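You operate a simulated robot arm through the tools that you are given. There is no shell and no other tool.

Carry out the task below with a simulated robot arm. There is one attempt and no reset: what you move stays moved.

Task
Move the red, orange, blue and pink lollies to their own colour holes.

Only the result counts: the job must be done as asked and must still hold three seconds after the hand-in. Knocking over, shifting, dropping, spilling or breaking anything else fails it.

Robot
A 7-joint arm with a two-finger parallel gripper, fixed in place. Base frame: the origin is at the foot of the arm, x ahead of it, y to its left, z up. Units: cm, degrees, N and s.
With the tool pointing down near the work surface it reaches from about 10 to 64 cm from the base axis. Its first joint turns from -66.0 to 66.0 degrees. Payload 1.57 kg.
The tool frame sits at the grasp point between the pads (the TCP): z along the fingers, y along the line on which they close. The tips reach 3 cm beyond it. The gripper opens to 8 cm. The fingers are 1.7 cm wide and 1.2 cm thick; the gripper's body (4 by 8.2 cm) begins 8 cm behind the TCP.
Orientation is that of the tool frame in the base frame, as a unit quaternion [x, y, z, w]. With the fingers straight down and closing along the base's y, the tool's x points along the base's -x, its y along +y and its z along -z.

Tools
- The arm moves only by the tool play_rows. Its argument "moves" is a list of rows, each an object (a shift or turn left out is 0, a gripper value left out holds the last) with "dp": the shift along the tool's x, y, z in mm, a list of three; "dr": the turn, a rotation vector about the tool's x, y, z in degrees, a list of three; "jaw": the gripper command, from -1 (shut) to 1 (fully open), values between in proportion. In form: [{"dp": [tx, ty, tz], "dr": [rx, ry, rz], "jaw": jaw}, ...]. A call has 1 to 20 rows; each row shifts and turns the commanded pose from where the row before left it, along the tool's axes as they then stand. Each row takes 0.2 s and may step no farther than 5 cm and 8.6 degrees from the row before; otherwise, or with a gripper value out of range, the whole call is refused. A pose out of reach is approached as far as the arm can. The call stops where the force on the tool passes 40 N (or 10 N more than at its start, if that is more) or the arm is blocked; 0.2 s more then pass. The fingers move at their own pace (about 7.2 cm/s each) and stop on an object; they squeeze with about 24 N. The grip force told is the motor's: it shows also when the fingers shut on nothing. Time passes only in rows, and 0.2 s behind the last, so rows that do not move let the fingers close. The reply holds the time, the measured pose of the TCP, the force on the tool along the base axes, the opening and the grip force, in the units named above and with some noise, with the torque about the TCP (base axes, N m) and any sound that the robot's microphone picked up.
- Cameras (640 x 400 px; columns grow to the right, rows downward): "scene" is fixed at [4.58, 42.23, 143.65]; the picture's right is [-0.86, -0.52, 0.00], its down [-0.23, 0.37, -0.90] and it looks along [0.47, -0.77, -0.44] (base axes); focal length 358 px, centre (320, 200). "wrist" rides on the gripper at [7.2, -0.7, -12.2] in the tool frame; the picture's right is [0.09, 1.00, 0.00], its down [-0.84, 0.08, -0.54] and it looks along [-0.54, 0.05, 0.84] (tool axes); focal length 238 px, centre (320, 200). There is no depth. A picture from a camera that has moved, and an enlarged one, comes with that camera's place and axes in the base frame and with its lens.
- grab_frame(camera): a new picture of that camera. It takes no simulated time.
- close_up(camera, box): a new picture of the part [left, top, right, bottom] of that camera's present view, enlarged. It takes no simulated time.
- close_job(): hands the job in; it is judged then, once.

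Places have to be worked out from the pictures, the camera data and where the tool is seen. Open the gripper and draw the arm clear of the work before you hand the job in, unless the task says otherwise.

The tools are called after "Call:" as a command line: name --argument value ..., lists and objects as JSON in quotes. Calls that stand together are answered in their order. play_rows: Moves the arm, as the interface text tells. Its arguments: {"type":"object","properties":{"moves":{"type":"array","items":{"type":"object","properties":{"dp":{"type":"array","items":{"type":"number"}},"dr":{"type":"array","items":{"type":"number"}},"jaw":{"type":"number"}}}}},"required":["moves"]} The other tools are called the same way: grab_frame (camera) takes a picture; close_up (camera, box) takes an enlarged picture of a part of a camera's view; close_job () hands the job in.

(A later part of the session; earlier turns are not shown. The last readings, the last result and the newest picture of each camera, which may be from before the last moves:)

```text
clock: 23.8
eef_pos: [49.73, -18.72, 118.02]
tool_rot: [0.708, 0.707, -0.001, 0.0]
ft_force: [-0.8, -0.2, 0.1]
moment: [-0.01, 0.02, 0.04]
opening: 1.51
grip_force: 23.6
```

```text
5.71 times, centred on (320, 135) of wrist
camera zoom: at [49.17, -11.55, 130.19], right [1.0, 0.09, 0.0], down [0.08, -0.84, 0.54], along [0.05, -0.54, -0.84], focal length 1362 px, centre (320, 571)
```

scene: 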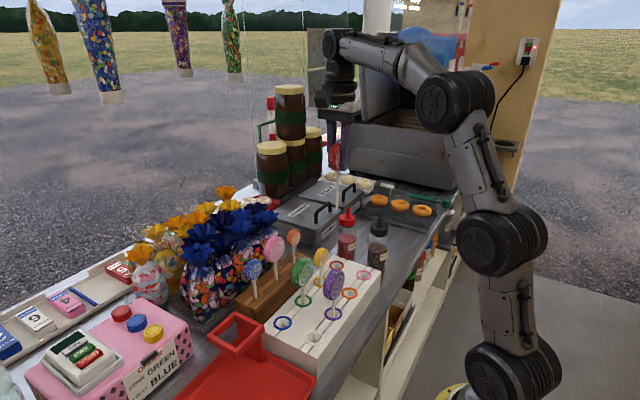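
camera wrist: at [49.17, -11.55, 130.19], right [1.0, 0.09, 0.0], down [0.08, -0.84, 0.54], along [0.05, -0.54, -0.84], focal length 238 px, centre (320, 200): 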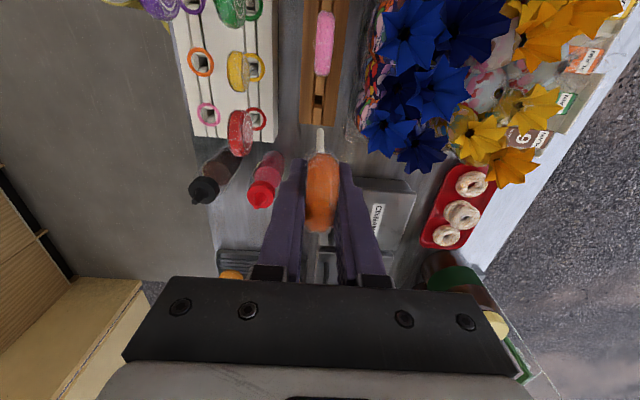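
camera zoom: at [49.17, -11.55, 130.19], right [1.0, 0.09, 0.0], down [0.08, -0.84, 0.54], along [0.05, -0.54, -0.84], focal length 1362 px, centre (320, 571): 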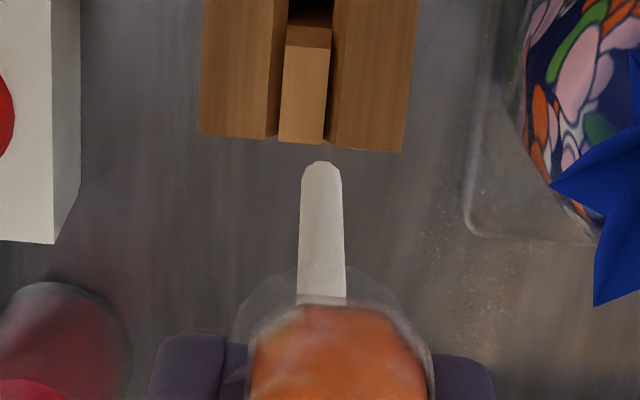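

The orange tip is at about (49.83, -18.5, 106.3). I'll carry it to above the orange hole at (31.72, -15.05).

Call:
play_rows --moves '[{"dp": [7, -36.2, 0]}, {"dp": [7, -36.2, 0]}, {"dp": [7, -36.2, 0]}, {"dp": [7, -36.2, 0]}, {"dp": [7, -36.2, 0]}, {"dp": [0, 0, 0]}, {"dp": [0, 0, 0]}]'

Call:
grab_frame --camera "wrist"

Call:
close_up --camera "wrist" --box '[270, 100, 370, 170]'

Call:
grab_frame --camera "scene"

```text
clock: 25.4
eef_pos: [31.3, -15.49, 117.93]
tool_rot: [0.707, 0.707, 0.0, -0.001]
ft_force: [0.6, -0.1, -0.5]
moment: [0.01, 0.01, -0.02]
opening: 1.52
grip_force: 23.9
```

```text
taken
camera wrist: at [30.77, -8.21, 129.99], right [1.0, 0.09, 0.0], down [0.08, -0.84, 0.54], along [0.05, -0.54, -0.84], focal length 238 px, centre (320, 200)
```

wrist: 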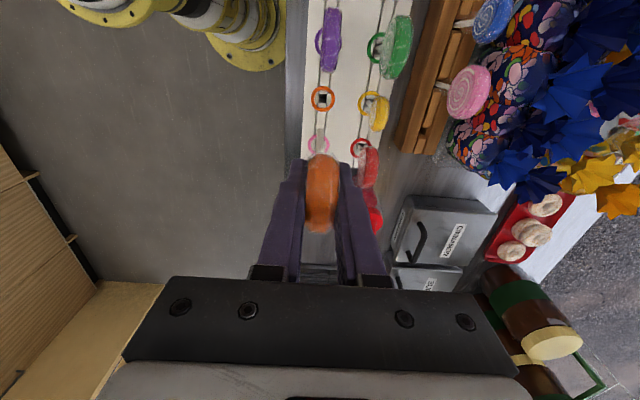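

```text
5.71 times, centred on (320, 135) of wrist
camera zoom: at [30.77, -8.21, 129.99], right [1.0, 0.09, 0.0], down [0.08, -0.84, 0.54], along [0.05, -0.54, -0.84], focal length 1362 px, centre (320, 571)
```

zoom: 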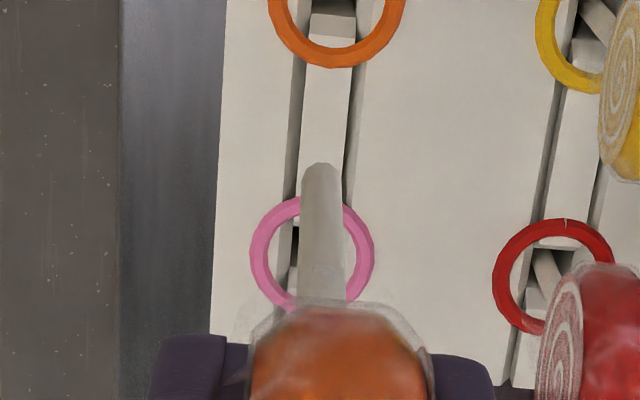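

```text
taken
```

scene: 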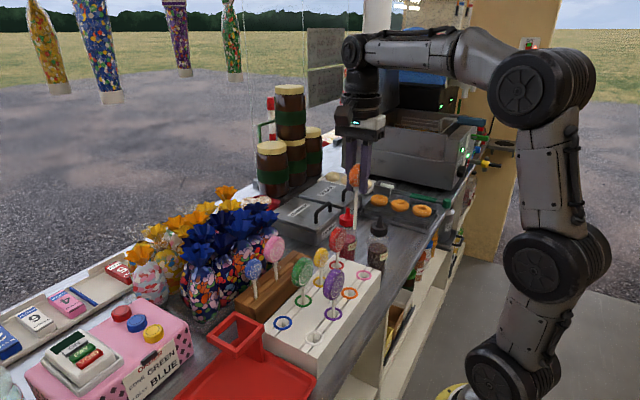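

The tip is at (31.44, -15.23) and the ring centre at (31.71, -14.98). I'll correct that and go down to just above the ring.

Call:
play_rows --moves '[{"dp": [2.3, 2.7, 0]}, {"dp": [0, 0, 40]}, {"dp": [0, 0, 40]}, {"dp": [0, 0, 40]}, {"dp": [0, 0, 30]}, {"dp": [0, 0, 0]}, {"dp": [0, 0, 0]}]'

Call:
close_up --camera "wrist" --box '[270, 80, 370, 160]'

Call:
close_up --camera "scene" --box '[300, 190, 420, 330]'

```text
clock: 27.0
eef_pos: [31.82, -15.21, 103.34]
tool_rot: [0.707, 0.707, 0.001, -0.001]
ft_force: [-1.4, 0.1, -0.1]
moment: [0.0, -0.02, -0.03]
opening: 1.51
grip_force: 23.8
```

```text
5.00 times, centred on (320, 120) of wrist
camera zoom: at [31.23, -8.05, 115.39], right [1.0, 0.09, 0.0], down [0.08, -0.84, 0.54], along [0.05, -0.54, -0.84], focal length 1192 px, centre (320, 600)
```

zoom: 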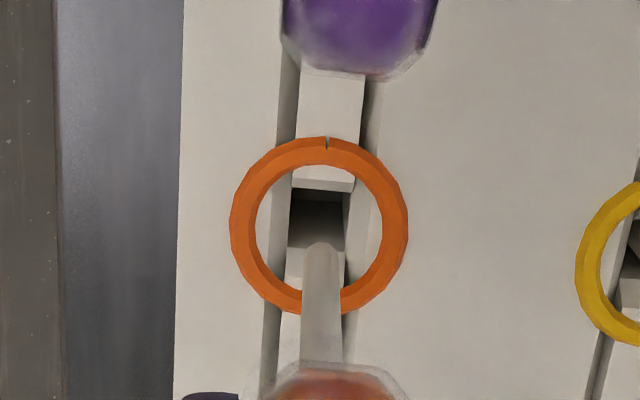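

```text
2.86 times, centred on (360, 260) of scene
camera zoom: at [4.58, 42.23, 143.65], right [-0.86, -0.52, 0.0], down [-0.23, 0.37, -0.9], along [0.47, -0.77, -0.44], focal length 1022 px, centre (206, 29)
```

zoom: 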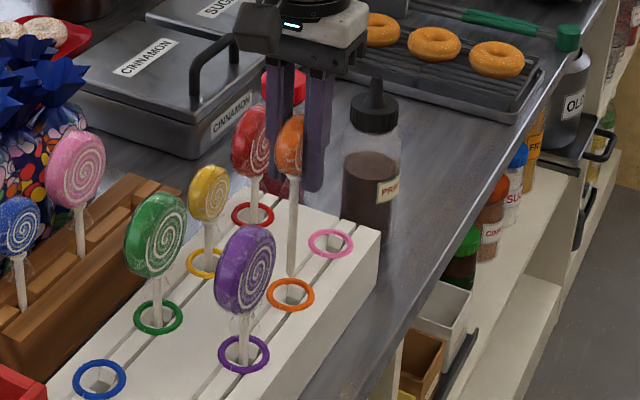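

The tip is within 0.1 cm of the ring centre, so I'll lower it into the hole.

Call:
play_rows --moves '[{"dp": [-0.8, -0.7, 0]}, {"dp": [0, 0, 10]}, {"dp": [0, 0, 10]}, {"dp": [0, 0, 10]}, {"dp": [0, 0, 10]}, {"dp": [0, 0, 10]}, {"dp": [0, 0, 10]}, {"dp": [0, 0, 0]}]'

Call:
close_up --camera "wrist" --box '[270, 80, 370, 160]'

Call:
close_up --camera "scene" --box '[300, 190, 420, 330]'

```text
clock: 28.8
eef_pos: [31.87, -15.44, 97.23]
tool_rot: [0.707, 0.707, 0.0, 0.0]
ft_force: [0.6, -0.6, 0.0]
moment: [0.0, 0.03, 0.02]
opening: 1.51
grip_force: 23.8
```

```text
5.00 times, centred on (320, 120) of wrist
camera zoom: at [31.19, -8.16, 109.27], right [1.0, 0.09, 0.0], down [0.08, -0.84, 0.54], along [0.05, -0.54, -0.84], focal length 1192 px, centre (320, 600)
```

zoom: 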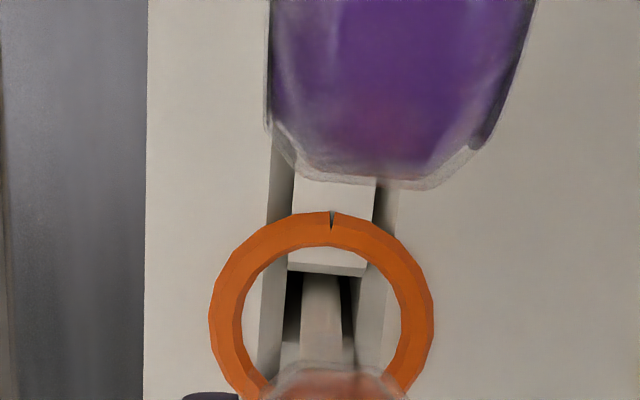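

```text
2.86 times, centred on (360, 260) of scene
camera zoom: at [4.58, 42.23, 143.65], right [-0.86, -0.52, 0.0], down [-0.23, 0.37, -0.9], along [0.47, -0.77, -0.44], focal length 1022 px, centre (206, 29)
```

zoom: 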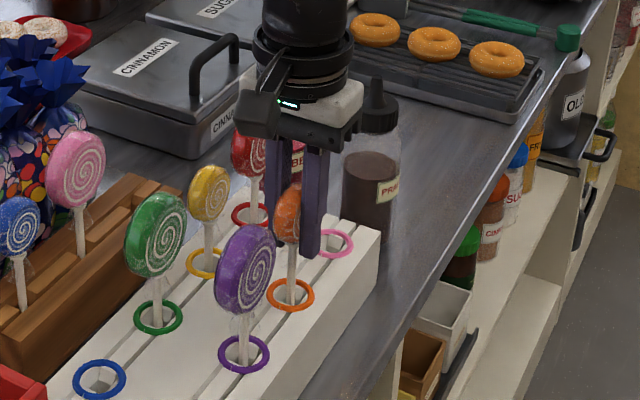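

Call:
play_rows --moves '[{"dp": [0, 0, 3]}, {"dp": [0, 0, 3]}, {"dp": [0, 0, 2]}, {"dp": [0, 0, 0]}, {"dp": [0, 0, 0]}]'

```text
clock: 30.0
eef_pos: [31.76, -15.49, 96.41]
tool_rot: [0.708, 0.707, 0.0, 0.0]
ft_force: [-0.6, 0.0, -0.9]
moment: [0.03, 0.01, 0.01]
opening: 1.51
grip_force: 24.5
```

There is no contact force yet at 96.4. I'll lower it a little more to find the hole's floor.

Call:
play_rows --moves '[{"dp": [0, 0, 1.5]}, {"dp": [0, 0, 0]}]'

Call:
close_up --camera "wrist" --box '[270, 80, 370, 160]'

```text
clock: 30.6
eef_pos: [31.74, -15.27, 96.17]
tool_rot: [0.707, 0.707, 0.0, -0.001]
ft_force: [-1.5, 0.7, 1.9]
moment: [0.07, 0.01, 0.03]
opening: 1.5
grip_force: 23.9
```

```text
5.00 times, centred on (320, 120) of wrist
camera zoom: at [31.2, -8.13, 108.37], right [1.0, 0.09, 0.0], down [0.08, -0.84, 0.54], along [0.05, -0.54, -0.84], focal length 1192 px, centre (320, 600)
```

zoom: 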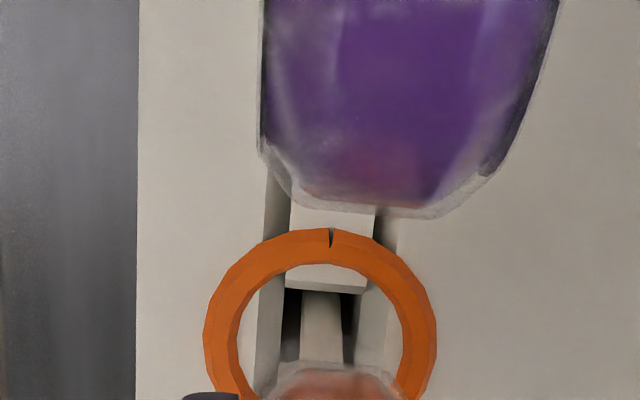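

A slight upward force shows it is seated, so I'm releasing it.

Call:
play_rows --moves '[{"jaw": -0.4}, {"jaw": 0.125}, {"dp": [0, 0, 0]}, {"dp": [0, 0, 0]}]'

Call:
grab_frame --camera "wrist"

Call:
close_up --camera "scene" --box '[300, 190, 420, 330]'

```text
clock: 31.6
eef_pos: [31.74, -15.38, 96.24]
tool_rot: [0.707, 0.707, 0.0, 0.0]
ft_force: [0.6, 0.0, 0.3]
moment: [0.06, 0.0, 0.01]
opening: 4.52
grip_force: 0.1
```

```text
taken
camera wrist: at [31.2, -8.14, 108.36], right [1.0, 0.09, 0.0], down [0.08, -0.84, 0.54], along [0.05, -0.54, -0.84], focal length 238 px, centre (320, 200)
```

wrist: 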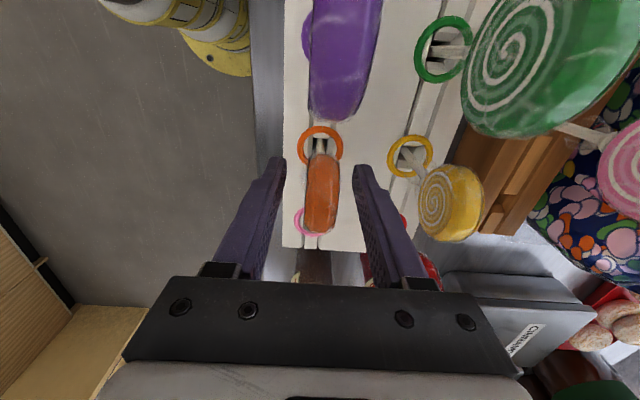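

```text
2.86 times, centred on (360, 260) of scene
camera zoom: at [4.58, 42.23, 143.65], right [-0.86, -0.52, 0.0], down [-0.23, 0.37, -0.9], along [0.47, -0.77, -0.44], focal length 1022 px, centre (206, 29)
```

zoom: 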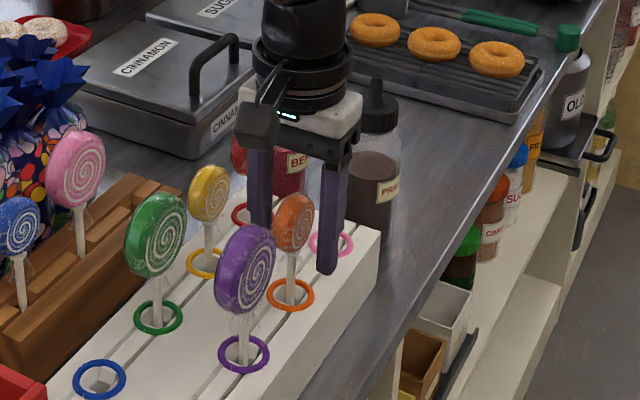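

Orange is standing in its hole. I'll lift and move over the pink lolly at about (49.6, -11.4).

Call:
play_rows --moves '[{"dp": [0, 0, -20]}, {"dp": [0, 0, -40]}, {"dp": [0, 0, -40]}, {"dp": [0, 0, -40]}, {"dp": [0, 0, -20]}, {"dp": [7.9, 35.6, 0]}, {"dp": [7.9, 35.6, 0]}, {"dp": [7.9, 35.6, 0]}, {"dp": [7.9, 35.6, 0]}, {"dp": [7.9, 35.6, 0]}, {"dp": [0, 0, 0]}, {"dp": [0, 0, 0]}]'

Call:
grab_frame --camera "wrist"

Call:
close_up --camera "wrist" --box '[270, 70, 390, 190]'

Call:
close_up --camera "scene" --box '[240, 180, 400, 340]'

```text
clock: 34.2
eef_pos: [49.64, -11.14, 112.26]
tool_rot: [0.707, 0.707, 0.0, 0.001]
ft_force: [0.6, 0.0, -0.2]
moment: [0.03, 0.0, 0.02]
opening: 4.47
grip_force: 0.0
```

```text
taken
camera wrist: at [49.02, -3.94, 124.42], right [1.0, 0.09, 0.0], down [0.08, -0.84, 0.54], along [0.05, -0.54, -0.84], focal length 238 px, centre (320, 200)
```

wrist: 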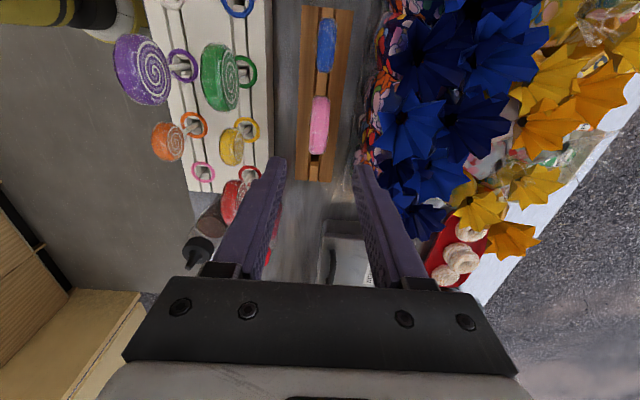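

```text
3.33 times, centred on (330, 130) of wrist
camera zoom: at [49.02, -3.94, 124.42], right [1.0, 0.09, 0.0], down [0.08, -0.84, 0.54], along [0.05, -0.54, -0.84], focal length 794 px, centre (287, 433)
```

zoom: 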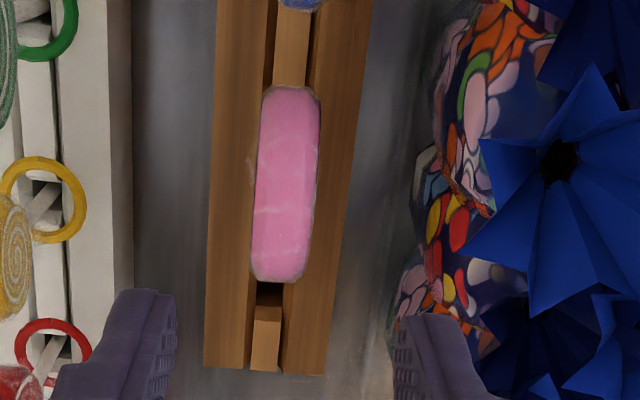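

```text
2.50 times, centred on (320, 260) of scene
camera zoom: at [4.58, 42.23, 143.65], right [-0.86, -0.52, 0.0], down [-0.23, 0.37, -0.9], along [0.47, -0.77, -0.44], focal length 894 px, centre (320, 50)
```

zoom: 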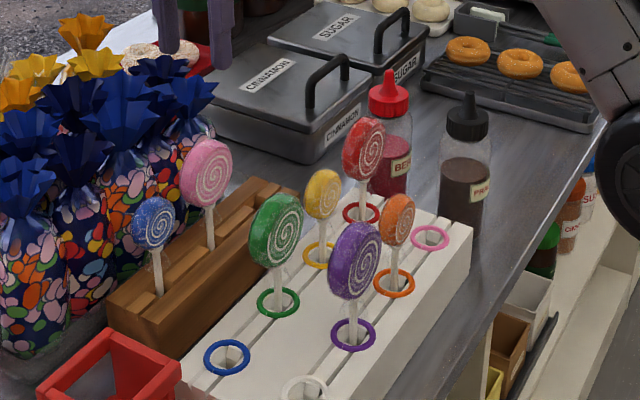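

Pink's disc is at about (49.65, -11.4, 97.7) with a 3.1 cm radius, and the tufts stay at x≥54, clear of the hand. I'll go down around it.

Call:
play_rows --moves '[{"dp": [-2.2, 0.4, 0]}, {"dp": [0, 0, 40]}, {"dp": [0, 0, 40]}, {"dp": [0, 0, 40]}, {"dp": [0, 0, 28]}, {"dp": [0, 0, 0]}, {"dp": [0, 0, 0]}]'

Call:
grab_frame --camera "wrist"

Call:
close_up --camera "scene" --box '[220, 180, 360, 320]'

```text
clock: 35.8
eef_pos: [49.59, -11.47, 97.59]
tool_rot: [0.707, 0.707, 0.0, 0.0]
ft_force: [0.1, -0.4, -0.6]
moment: [0.0, -0.02, -0.03]
opening: 4.49
grip_force: 0.1
```

```text
taken
camera wrist: at [49.07, -4.21, 109.61], right [1.0, 0.09, 0.0], down [0.08, -0.84, 0.54], along [0.05, -0.54, -0.84], focal length 238 px, centre (320, 200)
```

wrist: 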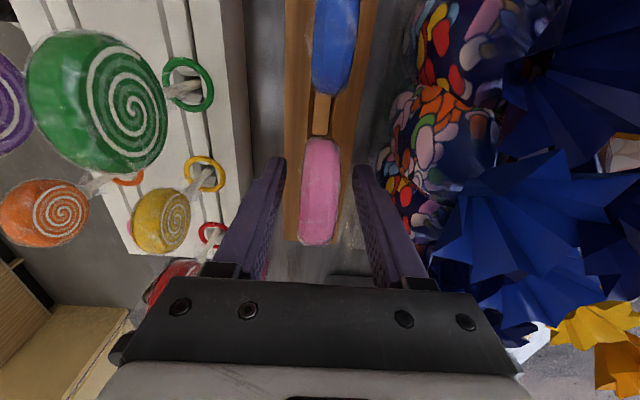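

```text
2.86 times, centred on (290, 250) of scene
camera zoom: at [4.58, 42.23, 143.65], right [-0.86, -0.52, 0.0], down [-0.23, 0.37, -0.9], along [0.47, -0.77, -0.44], focal length 1022 px, centre (406, 57)
```

zoom: 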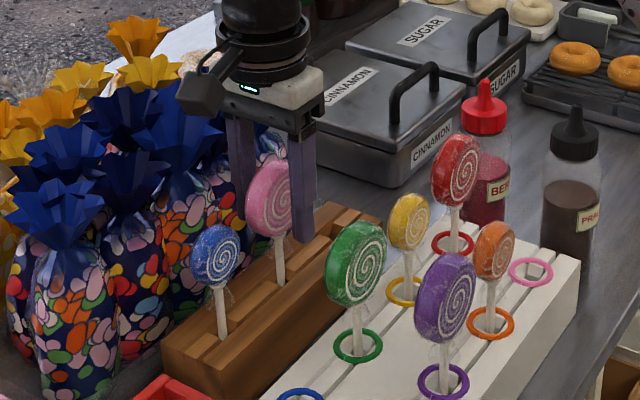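

The pads are centred on pink with no contact force, so I'll close and then lift.

Call:
play_rows --moves '[{"jaw": -1}, {"dp": [0, 0, 0]}, {"dp": [0, 0, 0]}, {"dp": [0, 0, 0]}]'

Call:
close_up --camera "wrist" --box '[250, 100, 400, 250]'

```text
clock: 36.8
eef_pos: [49.74, -11.41, 97.66]
tool_rot: [0.707, 0.707, 0.0, 0.0]
ft_force: [-0.7, 1.3, 0.1]
moment: [-0.04, -0.05, -0.01]
opening: 1.75
grip_force: 23.8
```

```text
2.67 times, centred on (325, 175) of wrist
camera zoom: at [49.07, -4.21, 109.62], right [1.0, 0.09, 0.0], down [0.08, -0.84, 0.54], along [0.05, -0.54, -0.84], focal length 636 px, centre (307, 267)
```

zoom: 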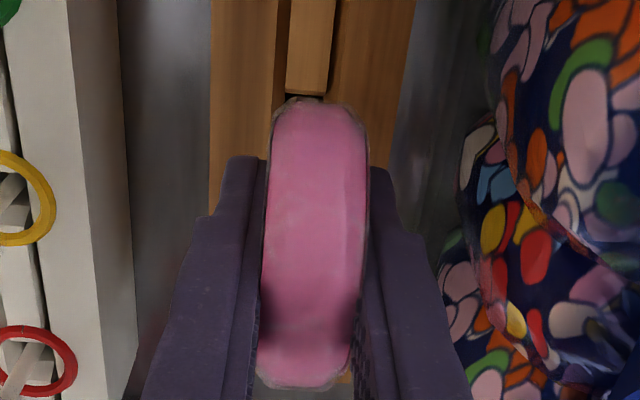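

Call:
play_rows --moves '[{"dp": [0, 0, -20]}, {"dp": [0, 0, -40]}, {"dp": [0, 0, -40]}, {"dp": [0, 0, -40]}, {"dp": [0, 0, -40]}, {"dp": [0, 0, -30]}, {"dp": [0, 0, 0]}]'

Call:
close_up --camera "scene" --box '[220, 130, 360, 270]'

Call:
close_up --camera "wrist" --box '[270, 100, 370, 170]'

```text
clock: 38.4
eef_pos: [49.55, -11.56, 118.78]
tool_rot: [0.707, 0.707, 0.0, 0.0]
ft_force: [-0.9, 0.7, -1.3]
moment: [-0.05, 0.02, -0.02]
opening: 1.73
grip_force: 23.6
```

```text
2.86 times, centred on (290, 200) of scene
camera zoom: at [4.58, 42.23, 143.65], right [-0.86, -0.52, 0.0], down [-0.23, 0.37, -0.9], along [0.47, -0.77, -0.44], focal length 1022 px, centre (406, 200)
```

zoom: 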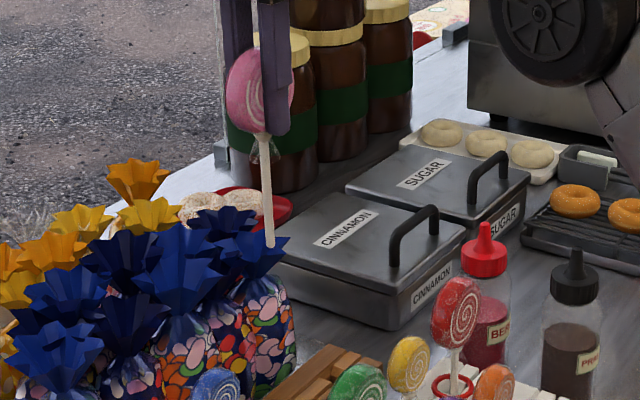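

```text
5.71 times, centred on (320, 135) of wrist
camera zoom: at [48.98, -4.37, 130.89], right [1.0, 0.09, 0.0], down [0.08, -0.84, 0.54], along [0.05, -0.54, -0.84], focal length 1362 px, centre (320, 571)
```

zoom: 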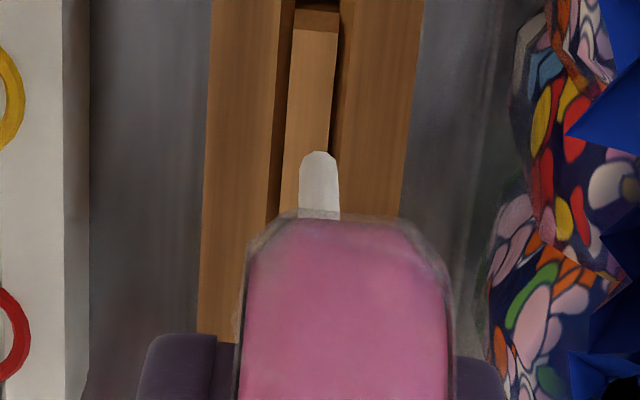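

The pink tip is at about (49.63, -11.5, 105.9). I'll carry it high to the pink hole at (31.72, -22.6).

Call:
play_rows --moves '[{"dp": [-18.5, -29.8, 0]}, {"dp": [-18.5, -29.8, 0]}, {"dp": [-18.5, -29.8, 0]}, {"dp": [-18.5, -29.8, 0]}, {"dp": [-18.5, -29.8, 0]}, {"dp": [-18.5, -29.8, 0]}, {"dp": [0, 0, 0]}, {"dp": [0, 0, 0]}]'

Call:
grab_frame --camera "wrist"

Call:
close_up --camera "wrist" --box '[270, 80, 370, 150]'

Call:
grab_frame --camera "scene"

```text
clock: 40.2
eef_pos: [31.62, -22.6, 118.7]
tool_rot: [0.707, 0.707, 0.001, 0.0]
ft_force: [-0.5, 0.0, -1.8]
moment: [0.0, -0.03, -0.01]
opening: 1.74
grip_force: 24.1
```

```text
taken
camera wrist: at [31.06, -15.42, 130.81], right [1.0, 0.09, 0.0], down [0.08, -0.84, 0.54], along [0.05, -0.54, -0.84], focal length 238 px, centre (320, 200)
```

wrist: 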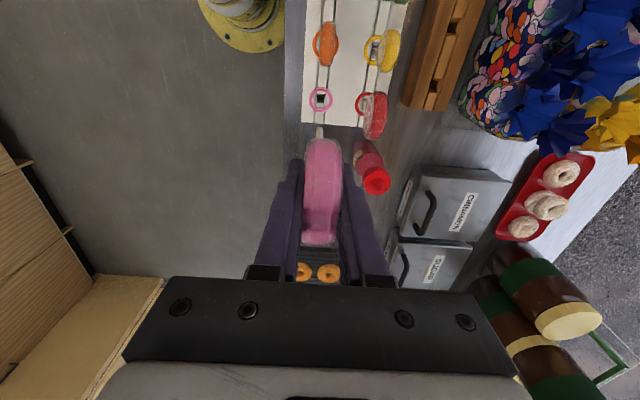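

```text
5.71 times, centred on (320, 115) of wrist
camera zoom: at [31.06, -15.42, 130.81], right [1.0, 0.09, 0.0], down [0.08, -0.84, 0.54], along [0.05, -0.54, -0.84], focal length 1362 px, centre (320, 686)
```

zoom: 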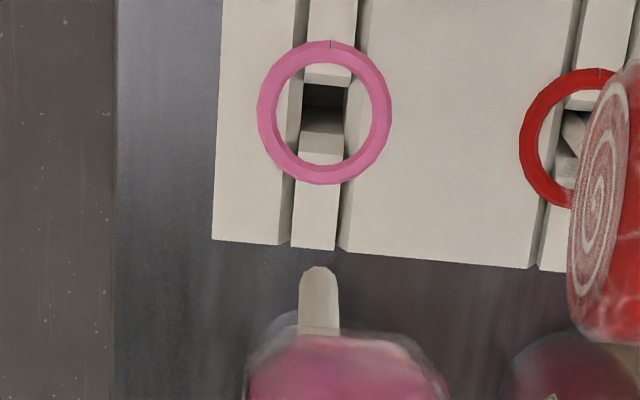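

```text
taken
```

scene: 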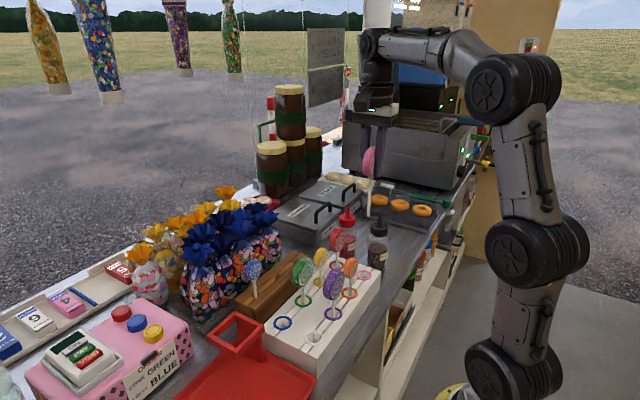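

The tip is at (31.70, -22.55) and the ring centre at (31.85, -22.62). I'll apply the small correction and go down to just above the ring.

Call:
play_rows --moves '[{"dp": [-0.6, 1.5, 0]}, {"dp": [0, 0, 40]}, {"dp": [0, 0, 40]}, {"dp": [0, 0, 40]}, {"dp": [0, 0, 26]}, {"dp": [0, 0, 0]}, {"dp": [0, 0, 0]}]'

Call:
close_up --camera "wrist" --box '[270, 80, 370, 160]'

Call:
close_up --camera "scene" --box '[300, 190, 420, 330]'

```text
clock: 41.8
eef_pos: [31.83, -22.79, 103.87]
tool_rot: [0.707, 0.708, 0.0, 0.0]
ft_force: [-0.5, -0.3, -1.2]
moment: [-0.01, -0.01, 0.02]
opening: 1.72
grip_force: 23.7
```

```text
5.00 times, centred on (320, 120) of wrist
camera zoom: at [31.28, -15.5, 115.93], right [1.0, 0.09, 0.0], down [0.08, -0.84, 0.54], along [0.05, -0.54, -0.84], focal length 1192 px, centre (320, 600)
```

zoom: 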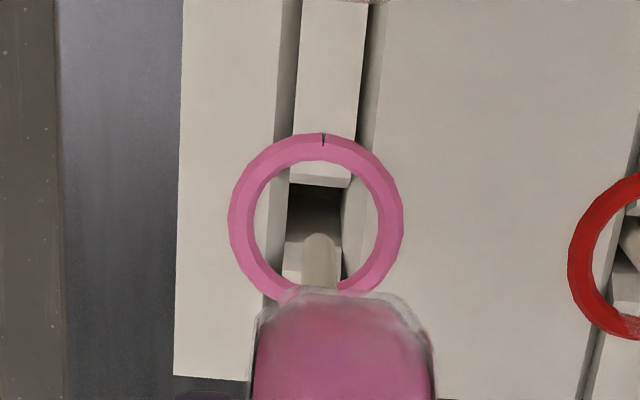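

```text
2.86 times, centred on (360, 260) of scene
camera zoom: at [4.58, 42.23, 143.65], right [-0.86, -0.52, 0.0], down [-0.23, 0.37, -0.9], along [0.47, -0.77, -0.44], focal length 1022 px, centre (206, 29)
```

zoom: 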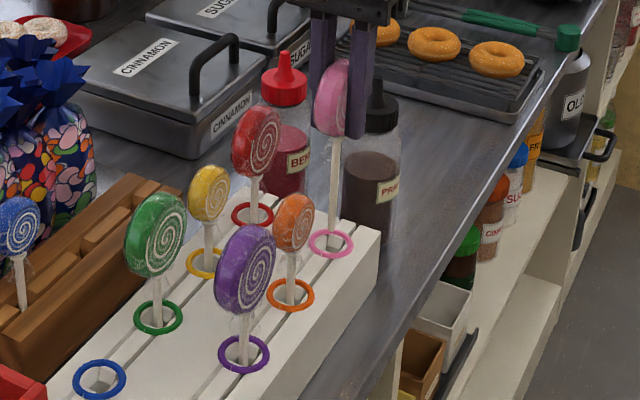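

It is aligned to within 0.1 cm, so I'll lower it in.

Call:
play_rows --moves '[{"dp": [0, -0.8, 0]}, {"dp": [0, 0, 10]}, {"dp": [0, 0, 10]}, {"dp": [0, 0, 10]}, {"dp": [0, 0, 10]}, {"dp": [0, 0, 10]}, {"dp": [0, 0, 6]}, {"dp": [0, 0, 0]}]'

Call:
close_up --camera "scene" --box '[300, 190, 420, 330]'

Call:
grab_frame --camera "wrist"

```text
clock: 43.6
eef_pos: [31.77, -22.7, 98.29]
tool_rot: [0.707, 0.707, 0.0, 0.0]
ft_force: [0.3, -0.2, -0.4]
moment: [-0.01, 0.0, 0.02]
opening: 1.74
grip_force: 24.4
```

```text
2.86 times, centred on (360, 260) of scene
camera zoom: at [4.58, 42.23, 143.65], right [-0.86, -0.52, 0.0], down [-0.23, 0.37, -0.9], along [0.47, -0.77, -0.44], focal length 1022 px, centre (206, 29)
```

zoom: 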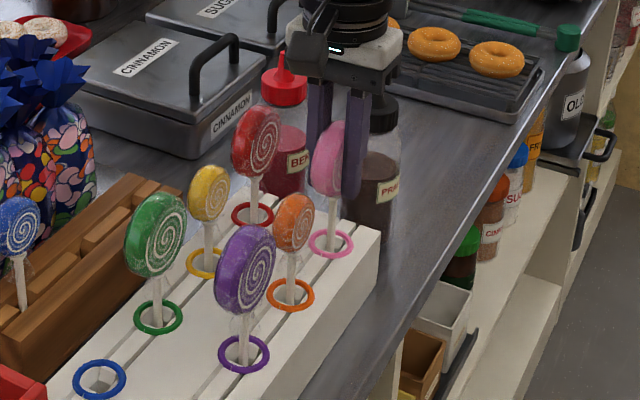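

```text
taken
camera wrist: at [31.24, -15.46, 110.32], right [1.0, 0.09, 0.0], down [0.08, -0.84, 0.54], along [0.05, -0.54, -0.84], focal length 238 px, centre (320, 200)
```

wrist: 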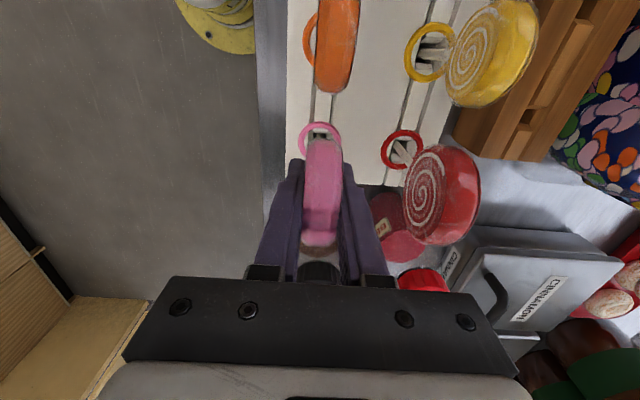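

Call:
play_rows --moves '[{"dp": [0, 0, 3]}, {"dp": [0, 0, 3]}, {"dp": [0, 0, 1]}, {"dp": [0, 0, 0]}, {"dp": [0, 0, 0]}]'

```text
clock: 44.8
eef_pos: [31.74, -22.83, 97.64]
tool_rot: [0.707, 0.707, -0.001, 0.0]
ft_force: [-0.2, 0.0, -0.4]
moment: [-0.01, 0.02, 0.0]
opening: 1.73
grip_force: 24.3
```

The TCP is at 97.64, matching the original grip height. I'll ease it down 1 mm and release.

Call:
play_rows --moves '[{"dp": [0, 0, 1]}, {"dp": [0, 0, 0]}, {"jaw": -0.4}, {"jaw": 0.125}, {"dp": [0, 0, 0]}, {"dp": [0, 0, 0]}]'

Call:
close_up --camera "scene" --box '[300, 190, 420, 330]'

Call:
grab_frame --camera "wrist"

```text
clock: 46.2
eef_pos: [31.73, -22.75, 97.5]
tool_rot: [0.708, 0.706, 0.0, 0.0]
ft_force: [0.0, -0.3, -0.3]
moment: [0.0, -0.02, -0.01]
opening: 4.52
grip_force: 0.1
```

```text
2.86 times, centred on (360, 260) of scene
camera zoom: at [4.58, 42.23, 143.65], right [-0.86, -0.52, 0.0], down [-0.23, 0.37, -0.9], along [0.47, -0.77, -0.44], focal length 1022 px, centre (206, 29)
```

zoom: 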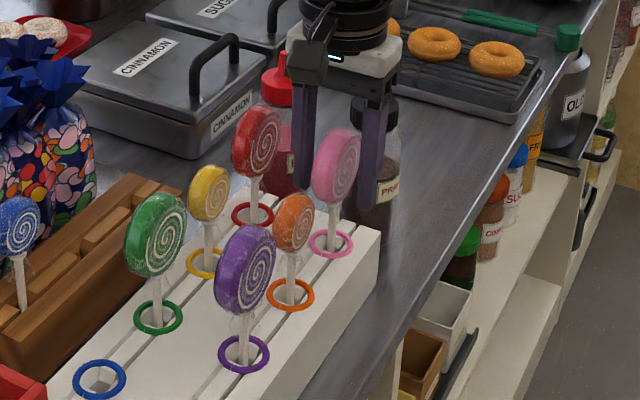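

```text
taken
camera wrist: at [31.25, -15.55, 109.64], right [1.0, 0.09, 0.0], down [0.08, -0.84, 0.54], along [0.05, -0.54, -0.84], focal length 238 px, centre (320, 200)
```

wrist: 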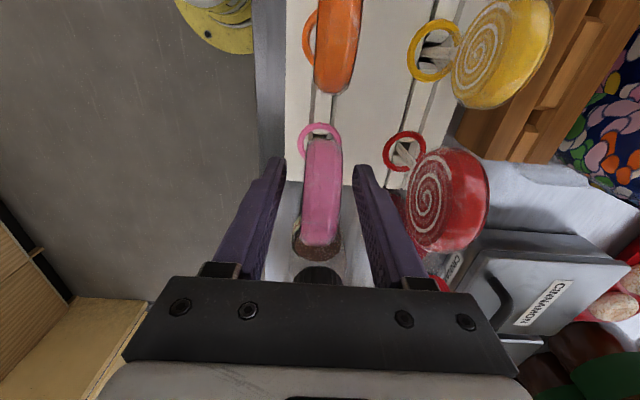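

Pink is standing in its hole. I'll lift and go over to the blue lolly at about (49.6, -3.9).

Call:
play_rows --moves '[{"dp": [0, 0, -20]}, {"dp": [0, 0, -40]}, {"dp": [0, 0, -40]}, {"dp": [0, 0, -40]}, {"dp": [0, 0, -15]}, {"dp": [31.4, 29.7, 0]}, {"dp": [31.4, 29.7, 0]}, {"dp": [31.4, 29.7, 0]}, {"dp": [31.4, 29.7, 0]}, {"dp": [31.4, 29.7, 0]}, {"dp": [31.4, 29.7, 0]}, {"dp": [0, 0, 0]}, {"dp": [0, 0, 0]}]'

Call:
grab_frame --camera "wrist"

Call:
close_up --camera "wrist" --box '[270, 70, 390, 190]'

Call:
close_up --camera "scene" --box '[240, 200, 400, 360]'

```text
clock: 49.0
eef_pos: [49.45, -3.98, 113.04]
tool_rot: [0.707, 0.707, 0.0, 0.0]
ft_force: [0.0, 0.1, 0.7]
moment: [-0.01, -0.03, 0.01]
opening: 4.5
grip_force: 0.0
```

```text
taken
camera wrist: at [48.91, 3.27, 125.1], right [1.0, 0.09, 0.0], down [0.08, -0.84, 0.54], along [0.05, -0.54, -0.84], focal length 238 px, centre (320, 200)
```

wrist: 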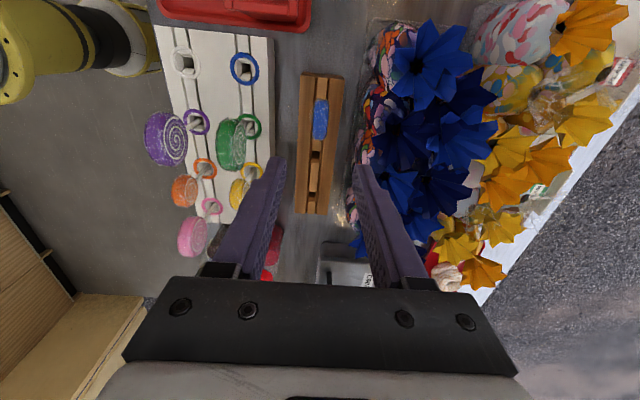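

```text
3.33 times, centred on (330, 130) of wrist
camera zoom: at [48.91, 3.27, 125.1], right [1.0, 0.09, 0.0], down [0.08, -0.84, 0.54], along [0.05, -0.54, -0.84], focal length 794 px, centre (287, 433)
```

zoom: 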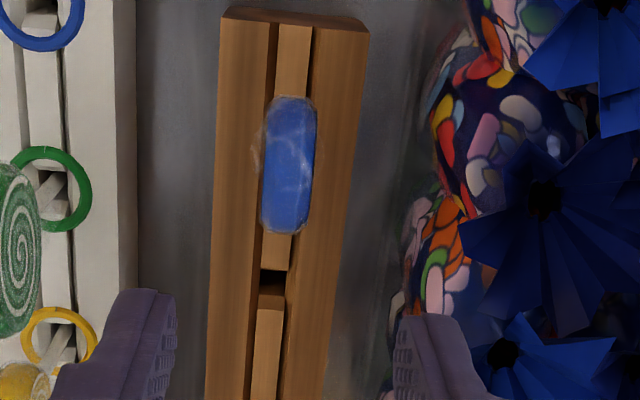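

```text
2.50 times, centred on (320, 280) of scene
camera zoom: at [4.58, 42.23, 143.65], right [-0.86, -0.52, 0.0], down [-0.23, 0.37, -0.9], along [0.47, -0.77, -0.44], focal length 894 px, centre (320, 0)
```

zoom: 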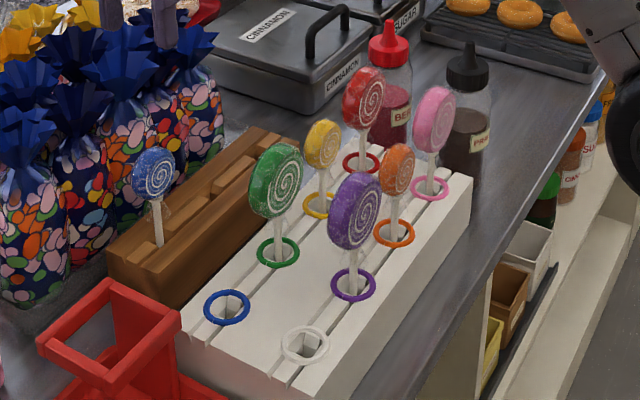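

Blue's disc is at about (49.65, -4.0, 96.5). The tuft tips are at z≈101 with x≥54.9, clear of the hand. I'll go down around the disc.

Call:
play_rows --moves '[{"dp": [-0.2, 1.0, 0]}, {"dp": [0, 0, 40]}, {"dp": [0, 0, 40]}, {"dp": [0, 0, 40]}, {"dp": [0, 0, 43]}, {"dp": [0, 0, 0]}, {"dp": [0, 0, 0]}]'

Call:
grab_frame --camera "wrist"

Call:
close_up --camera "scene" --box '[180, 180, 320, 320]'

```text
clock: 50.6
eef_pos: [49.38, -3.79, 96.46]
tool_rot: [0.707, 0.707, 0.0, -0.001]
ft_force: [0.3, 0.4, -0.1]
moment: [0.0, 0.02, 0.01]
opening: 4.53
grip_force: 0.0
```

```text
taken
camera wrist: at [48.89, 3.47, 108.56], right [1.0, 0.09, 0.0], down [0.08, -0.84, 0.54], along [0.05, -0.54, -0.84], focal length 238 px, centre (320, 200)
```

wrist: 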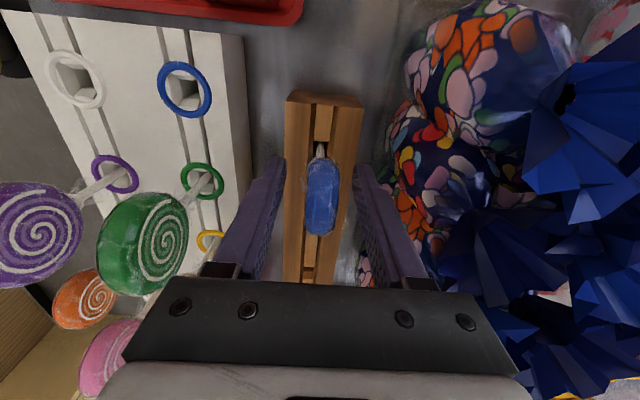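

```text
2.86 times, centred on (250, 250) of scene
camera zoom: at [4.58, 42.23, 143.65], right [-0.86, -0.52, 0.0], down [-0.23, 0.37, -0.9], along [0.47, -0.77, -0.44], focal length 1022 px, centre (520, 57)
```

zoom: 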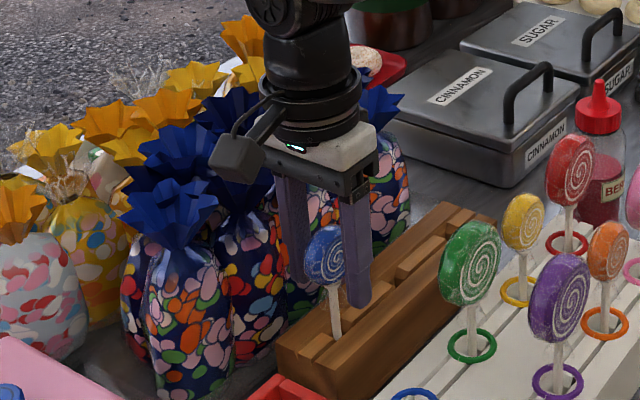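

The disc is centred between the pads, so I'm closing on blue.

Call:
play_rows --moves '[{"dp": [-1.5, 0, 0]}, {"jaw": -1}, {"dp": [0, 0, 0]}, {"dp": [0, 0, 0]}, {"dp": [0, 0, 0]}]'

Call:
close_up --camera "wrist" --box '[250, 100, 400, 250]'

```text
clock: 51.8
eef_pos: [49.52, -3.95, 96.6]
tool_rot: [0.707, 0.707, 0.0, 0.0]
ft_force: [-0.1, 0.0, -0.5]
moment: [-0.02, -0.01, -0.04]
opening: 1.52
grip_force: 24.2
```

```text
2.67 times, centred on (325, 175) of wrist
camera zoom: at [48.91, 3.27, 108.65], right [1.0, 0.09, 0.0], down [0.08, -0.84, 0.54], along [0.05, -0.54, -0.84], focal length 636 px, centre (307, 267)
```

zoom: 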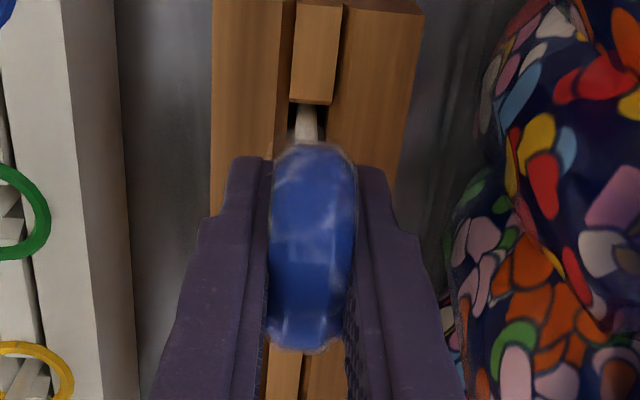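

Blue is gripped with the opening at 1.52 and z=96.55. I'll lift it straight up.

Call:
play_rows --moves '[{"dp": [0, 0, -20]}, {"dp": [0, 0, -40]}, {"dp": [0, 0, -40]}, {"dp": [0, 0, -40]}, {"dp": [0, 0, -40]}, {"dp": [0, 0, -30]}, {"dp": [0, 0, 0]}]'

Call:
close_up --camera "scene" --box '[200, 130, 340, 270]'

Call:
close_up --camera "wrist" --box '[270, 100, 370, 170]'

```text
clock: 53.4
eef_pos: [49.7, -3.97, 117.77]
tool_rot: [0.706, 0.708, 0.0, 0.0]
ft_force: [1.2, -0.3, -0.8]
moment: [0.02, -0.03, -0.03]
opening: 1.51
grip_force: 24.3
```

```text
2.86 times, centred on (270, 200) of scene
camera zoom: at [4.58, 42.23, 143.65], right [-0.86, -0.52, 0.0], down [-0.23, 0.37, -0.9], along [0.47, -0.77, -0.44], focal length 1022 px, centre (463, 200)
```

zoom: 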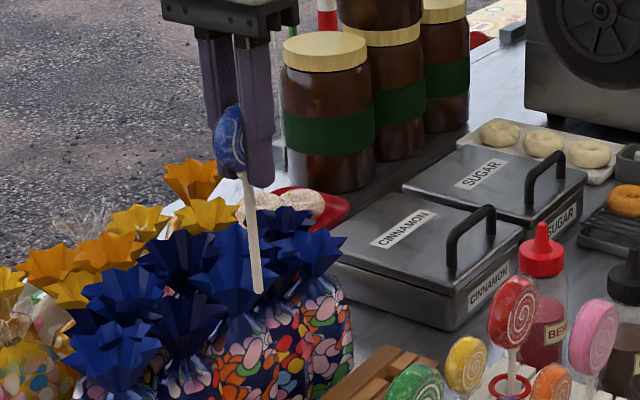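

```text
5.71 times, centred on (320, 135) of wrist
camera zoom: at [49.13, 3.37, 129.81], right [1.0, 0.09, 0.0], down [0.08, -0.84, 0.54], along [0.05, -0.54, -0.84], focal length 1362 px, centre (320, 571)
```

zoom: 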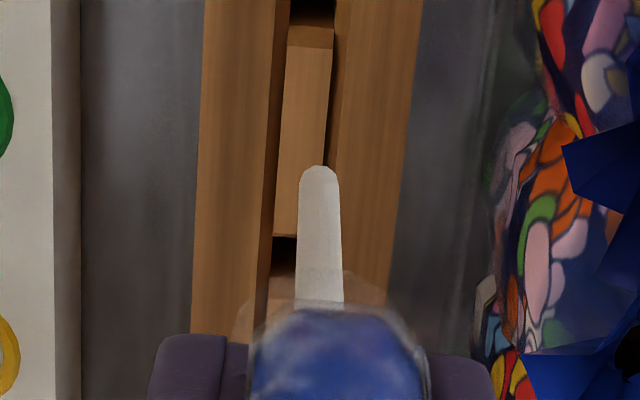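

The blue tip is at about (49.77, -3.75, 105.7). I'll carry it to above the blue hole at (39.32, -0.1).

Call:
play_rows --moves '[{"dp": [9.1, -26.1, 0]}, {"dp": [9.1, -26.1, 0]}, {"dp": [9.1, -26.1, 0]}, {"dp": [9.1, -26.1, 0]}, {"dp": [0, 0, 0]}, {"dp": [0, 0, 0]}]'

Call:
grab_frame --camera "wrist"

Call:
close_up --camera "wrist" --box '[270, 80, 370, 160]'

```text
clock: 54.8
eef_pos: [39.18, -0.49, 117.75]
tool_rot: [0.707, 0.707, 0.0, 0.0]
ft_force: [-0.6, 0.2, -0.2]
moment: [0.0, 0.02, 0.01]
opening: 1.5
grip_force: 24.5
```

```text
taken
camera wrist: at [38.65, 6.9, 129.87], right [1.0, 0.09, 0.0], down [0.08, -0.84, 0.54], along [0.05, -0.54, -0.84], focal length 238 px, centre (320, 200)
```

wrist: 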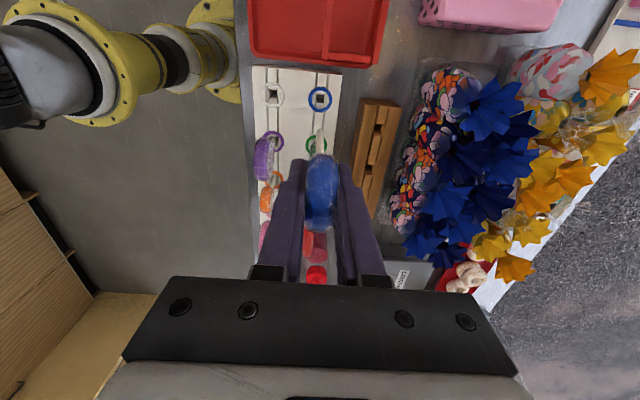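

```text
5.00 times, centred on (320, 120) of wrist
camera zoom: at [38.65, 6.9, 129.87], right [1.0, 0.09, 0.0], down [0.08, -0.84, 0.54], along [0.05, -0.54, -0.84], focal length 1192 px, centre (320, 600)
```

zoom: 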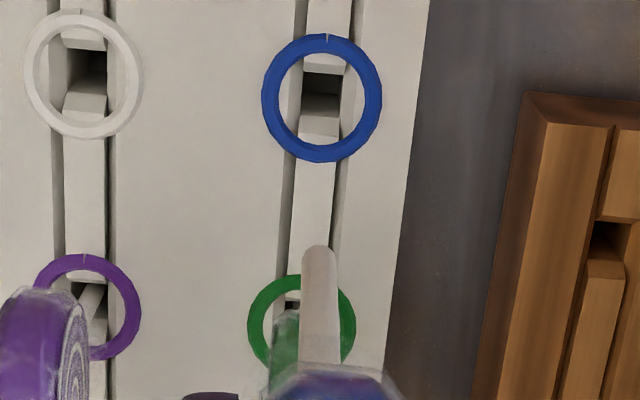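

The tip is nearly over the blue ring at (39.36, -0.12). I'll make a small correction and go down to just above it.

Call:
play_rows --moves '[{"dp": [1.3, 0.7, 0]}, {"dp": [0, 0, 40]}, {"dp": [0, 0, 40]}, {"dp": [0, 0, 40]}, {"dp": [0, 0, 26]}, {"dp": [0, 0, 0]}, {"dp": [0, 0, 0]}]'

Call:
close_up --camera "wrist" --box '[270, 80, 370, 160]'

Call:
close_up --camera "scene" --box '[240, 230, 360, 370]'

```text
clock: 56.4
eef_pos: [39.35, -0.26, 102.92]
tool_rot: [0.707, 0.707, 0.0, 0.0]
ft_force: [-0.8, -0.2, -0.5]
moment: [0.02, 0.0, -0.02]
opening: 1.51
grip_force: 23.7
```

```text
5.00 times, centred on (320, 120) of wrist
camera zoom: at [38.77, 6.99, 114.99], right [1.0, 0.09, 0.0], down [0.08, -0.84, 0.54], along [0.05, -0.54, -0.84], focal length 1192 px, centre (320, 600)
```

zoom: 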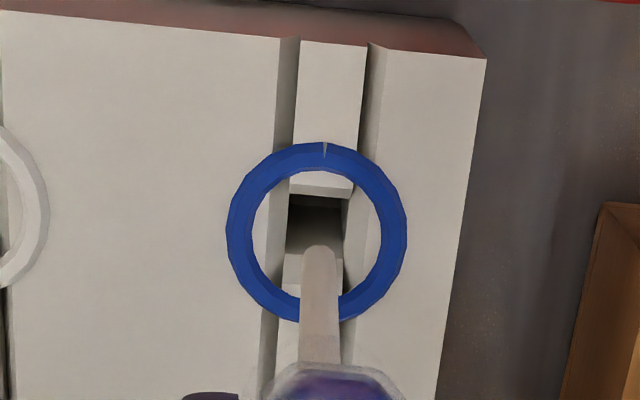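

```text
2.86 times, centred on (300, 300) of scene
camera zoom: at [4.58, 42.23, 143.65], right [-0.86, -0.52, 0.0], down [-0.23, 0.37, -0.9], along [0.47, -0.77, -0.44], focal length 1022 px, centre (377, -86)
```

zoom: 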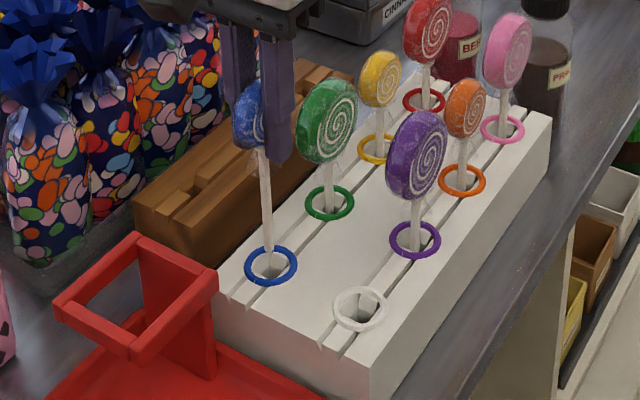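

It is aligned to within 0.05 cm, so I'll lower it in.

Call:
play_rows --moves '[{"dp": [0.3, -0.5, 0]}, {"dp": [0, 0, 10]}, {"dp": [0, 0, 10]}, {"dp": [0, 0, 10]}, {"dp": [0, 0, 10]}, {"dp": [0, 0, 10]}, {"dp": [0, 0, 6]}, {"dp": [0, 0, 0]}]'

Call:
close_up --camera "wrist" --box '[270, 80, 370, 160]'

Call:
close_up --camera "scene" --box '[240, 230, 360, 370]'

```text
clock: 58.2
eef_pos: [39.38, -0.17, 97.25]
tool_rot: [0.707, 0.707, 0.0, 0.001]
ft_force: [-0.1, 0.4, 0.1]
moment: [0.01, -0.01, 0.03]
opening: 1.48
grip_force: 24.3
```

```text
5.00 times, centred on (320, 120) of wrist
camera zoom: at [38.67, 7.11, 109.41], right [1.0, 0.09, 0.0], down [0.08, -0.84, 0.54], along [0.05, -0.54, -0.84], focal length 1192 px, centre (320, 600)
```

zoom: 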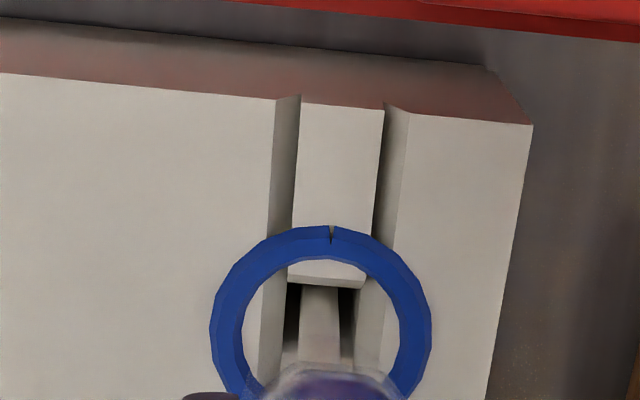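

```text
2.86 times, centred on (300, 300) of scene
camera zoom: at [4.58, 42.23, 143.65], right [-0.86, -0.52, 0.0], down [-0.23, 0.37, -0.9], along [0.47, -0.77, -0.44], focal length 1022 px, centre (377, -86)
```

zoom: 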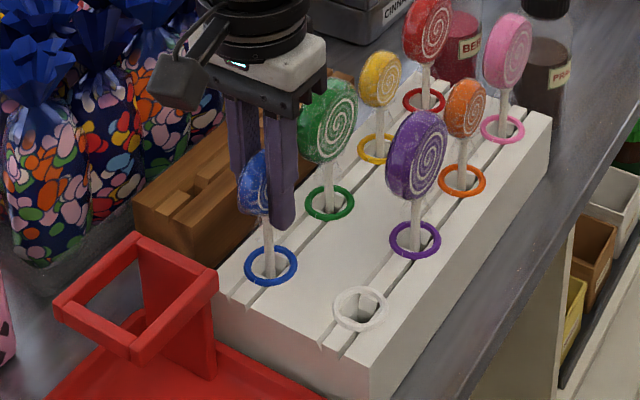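

Call:
play_rows --moves '[{"dp": [0, 0, 3]}, {"dp": [0, 0, 3]}, {"dp": [0, 0, 1]}, {"dp": [0, 0, 0]}, {"dp": [0, 0, 0]}]'

```text
clock: 59.4
eef_pos: [39.22, -0.3, 96.68]
tool_rot: [0.707, 0.707, 0.0, 0.0]
ft_force: [0.5, -0.8, -0.7]
moment: [-0.01, 0.02, 0.0]
opening: 1.53
grip_force: 24.2
```

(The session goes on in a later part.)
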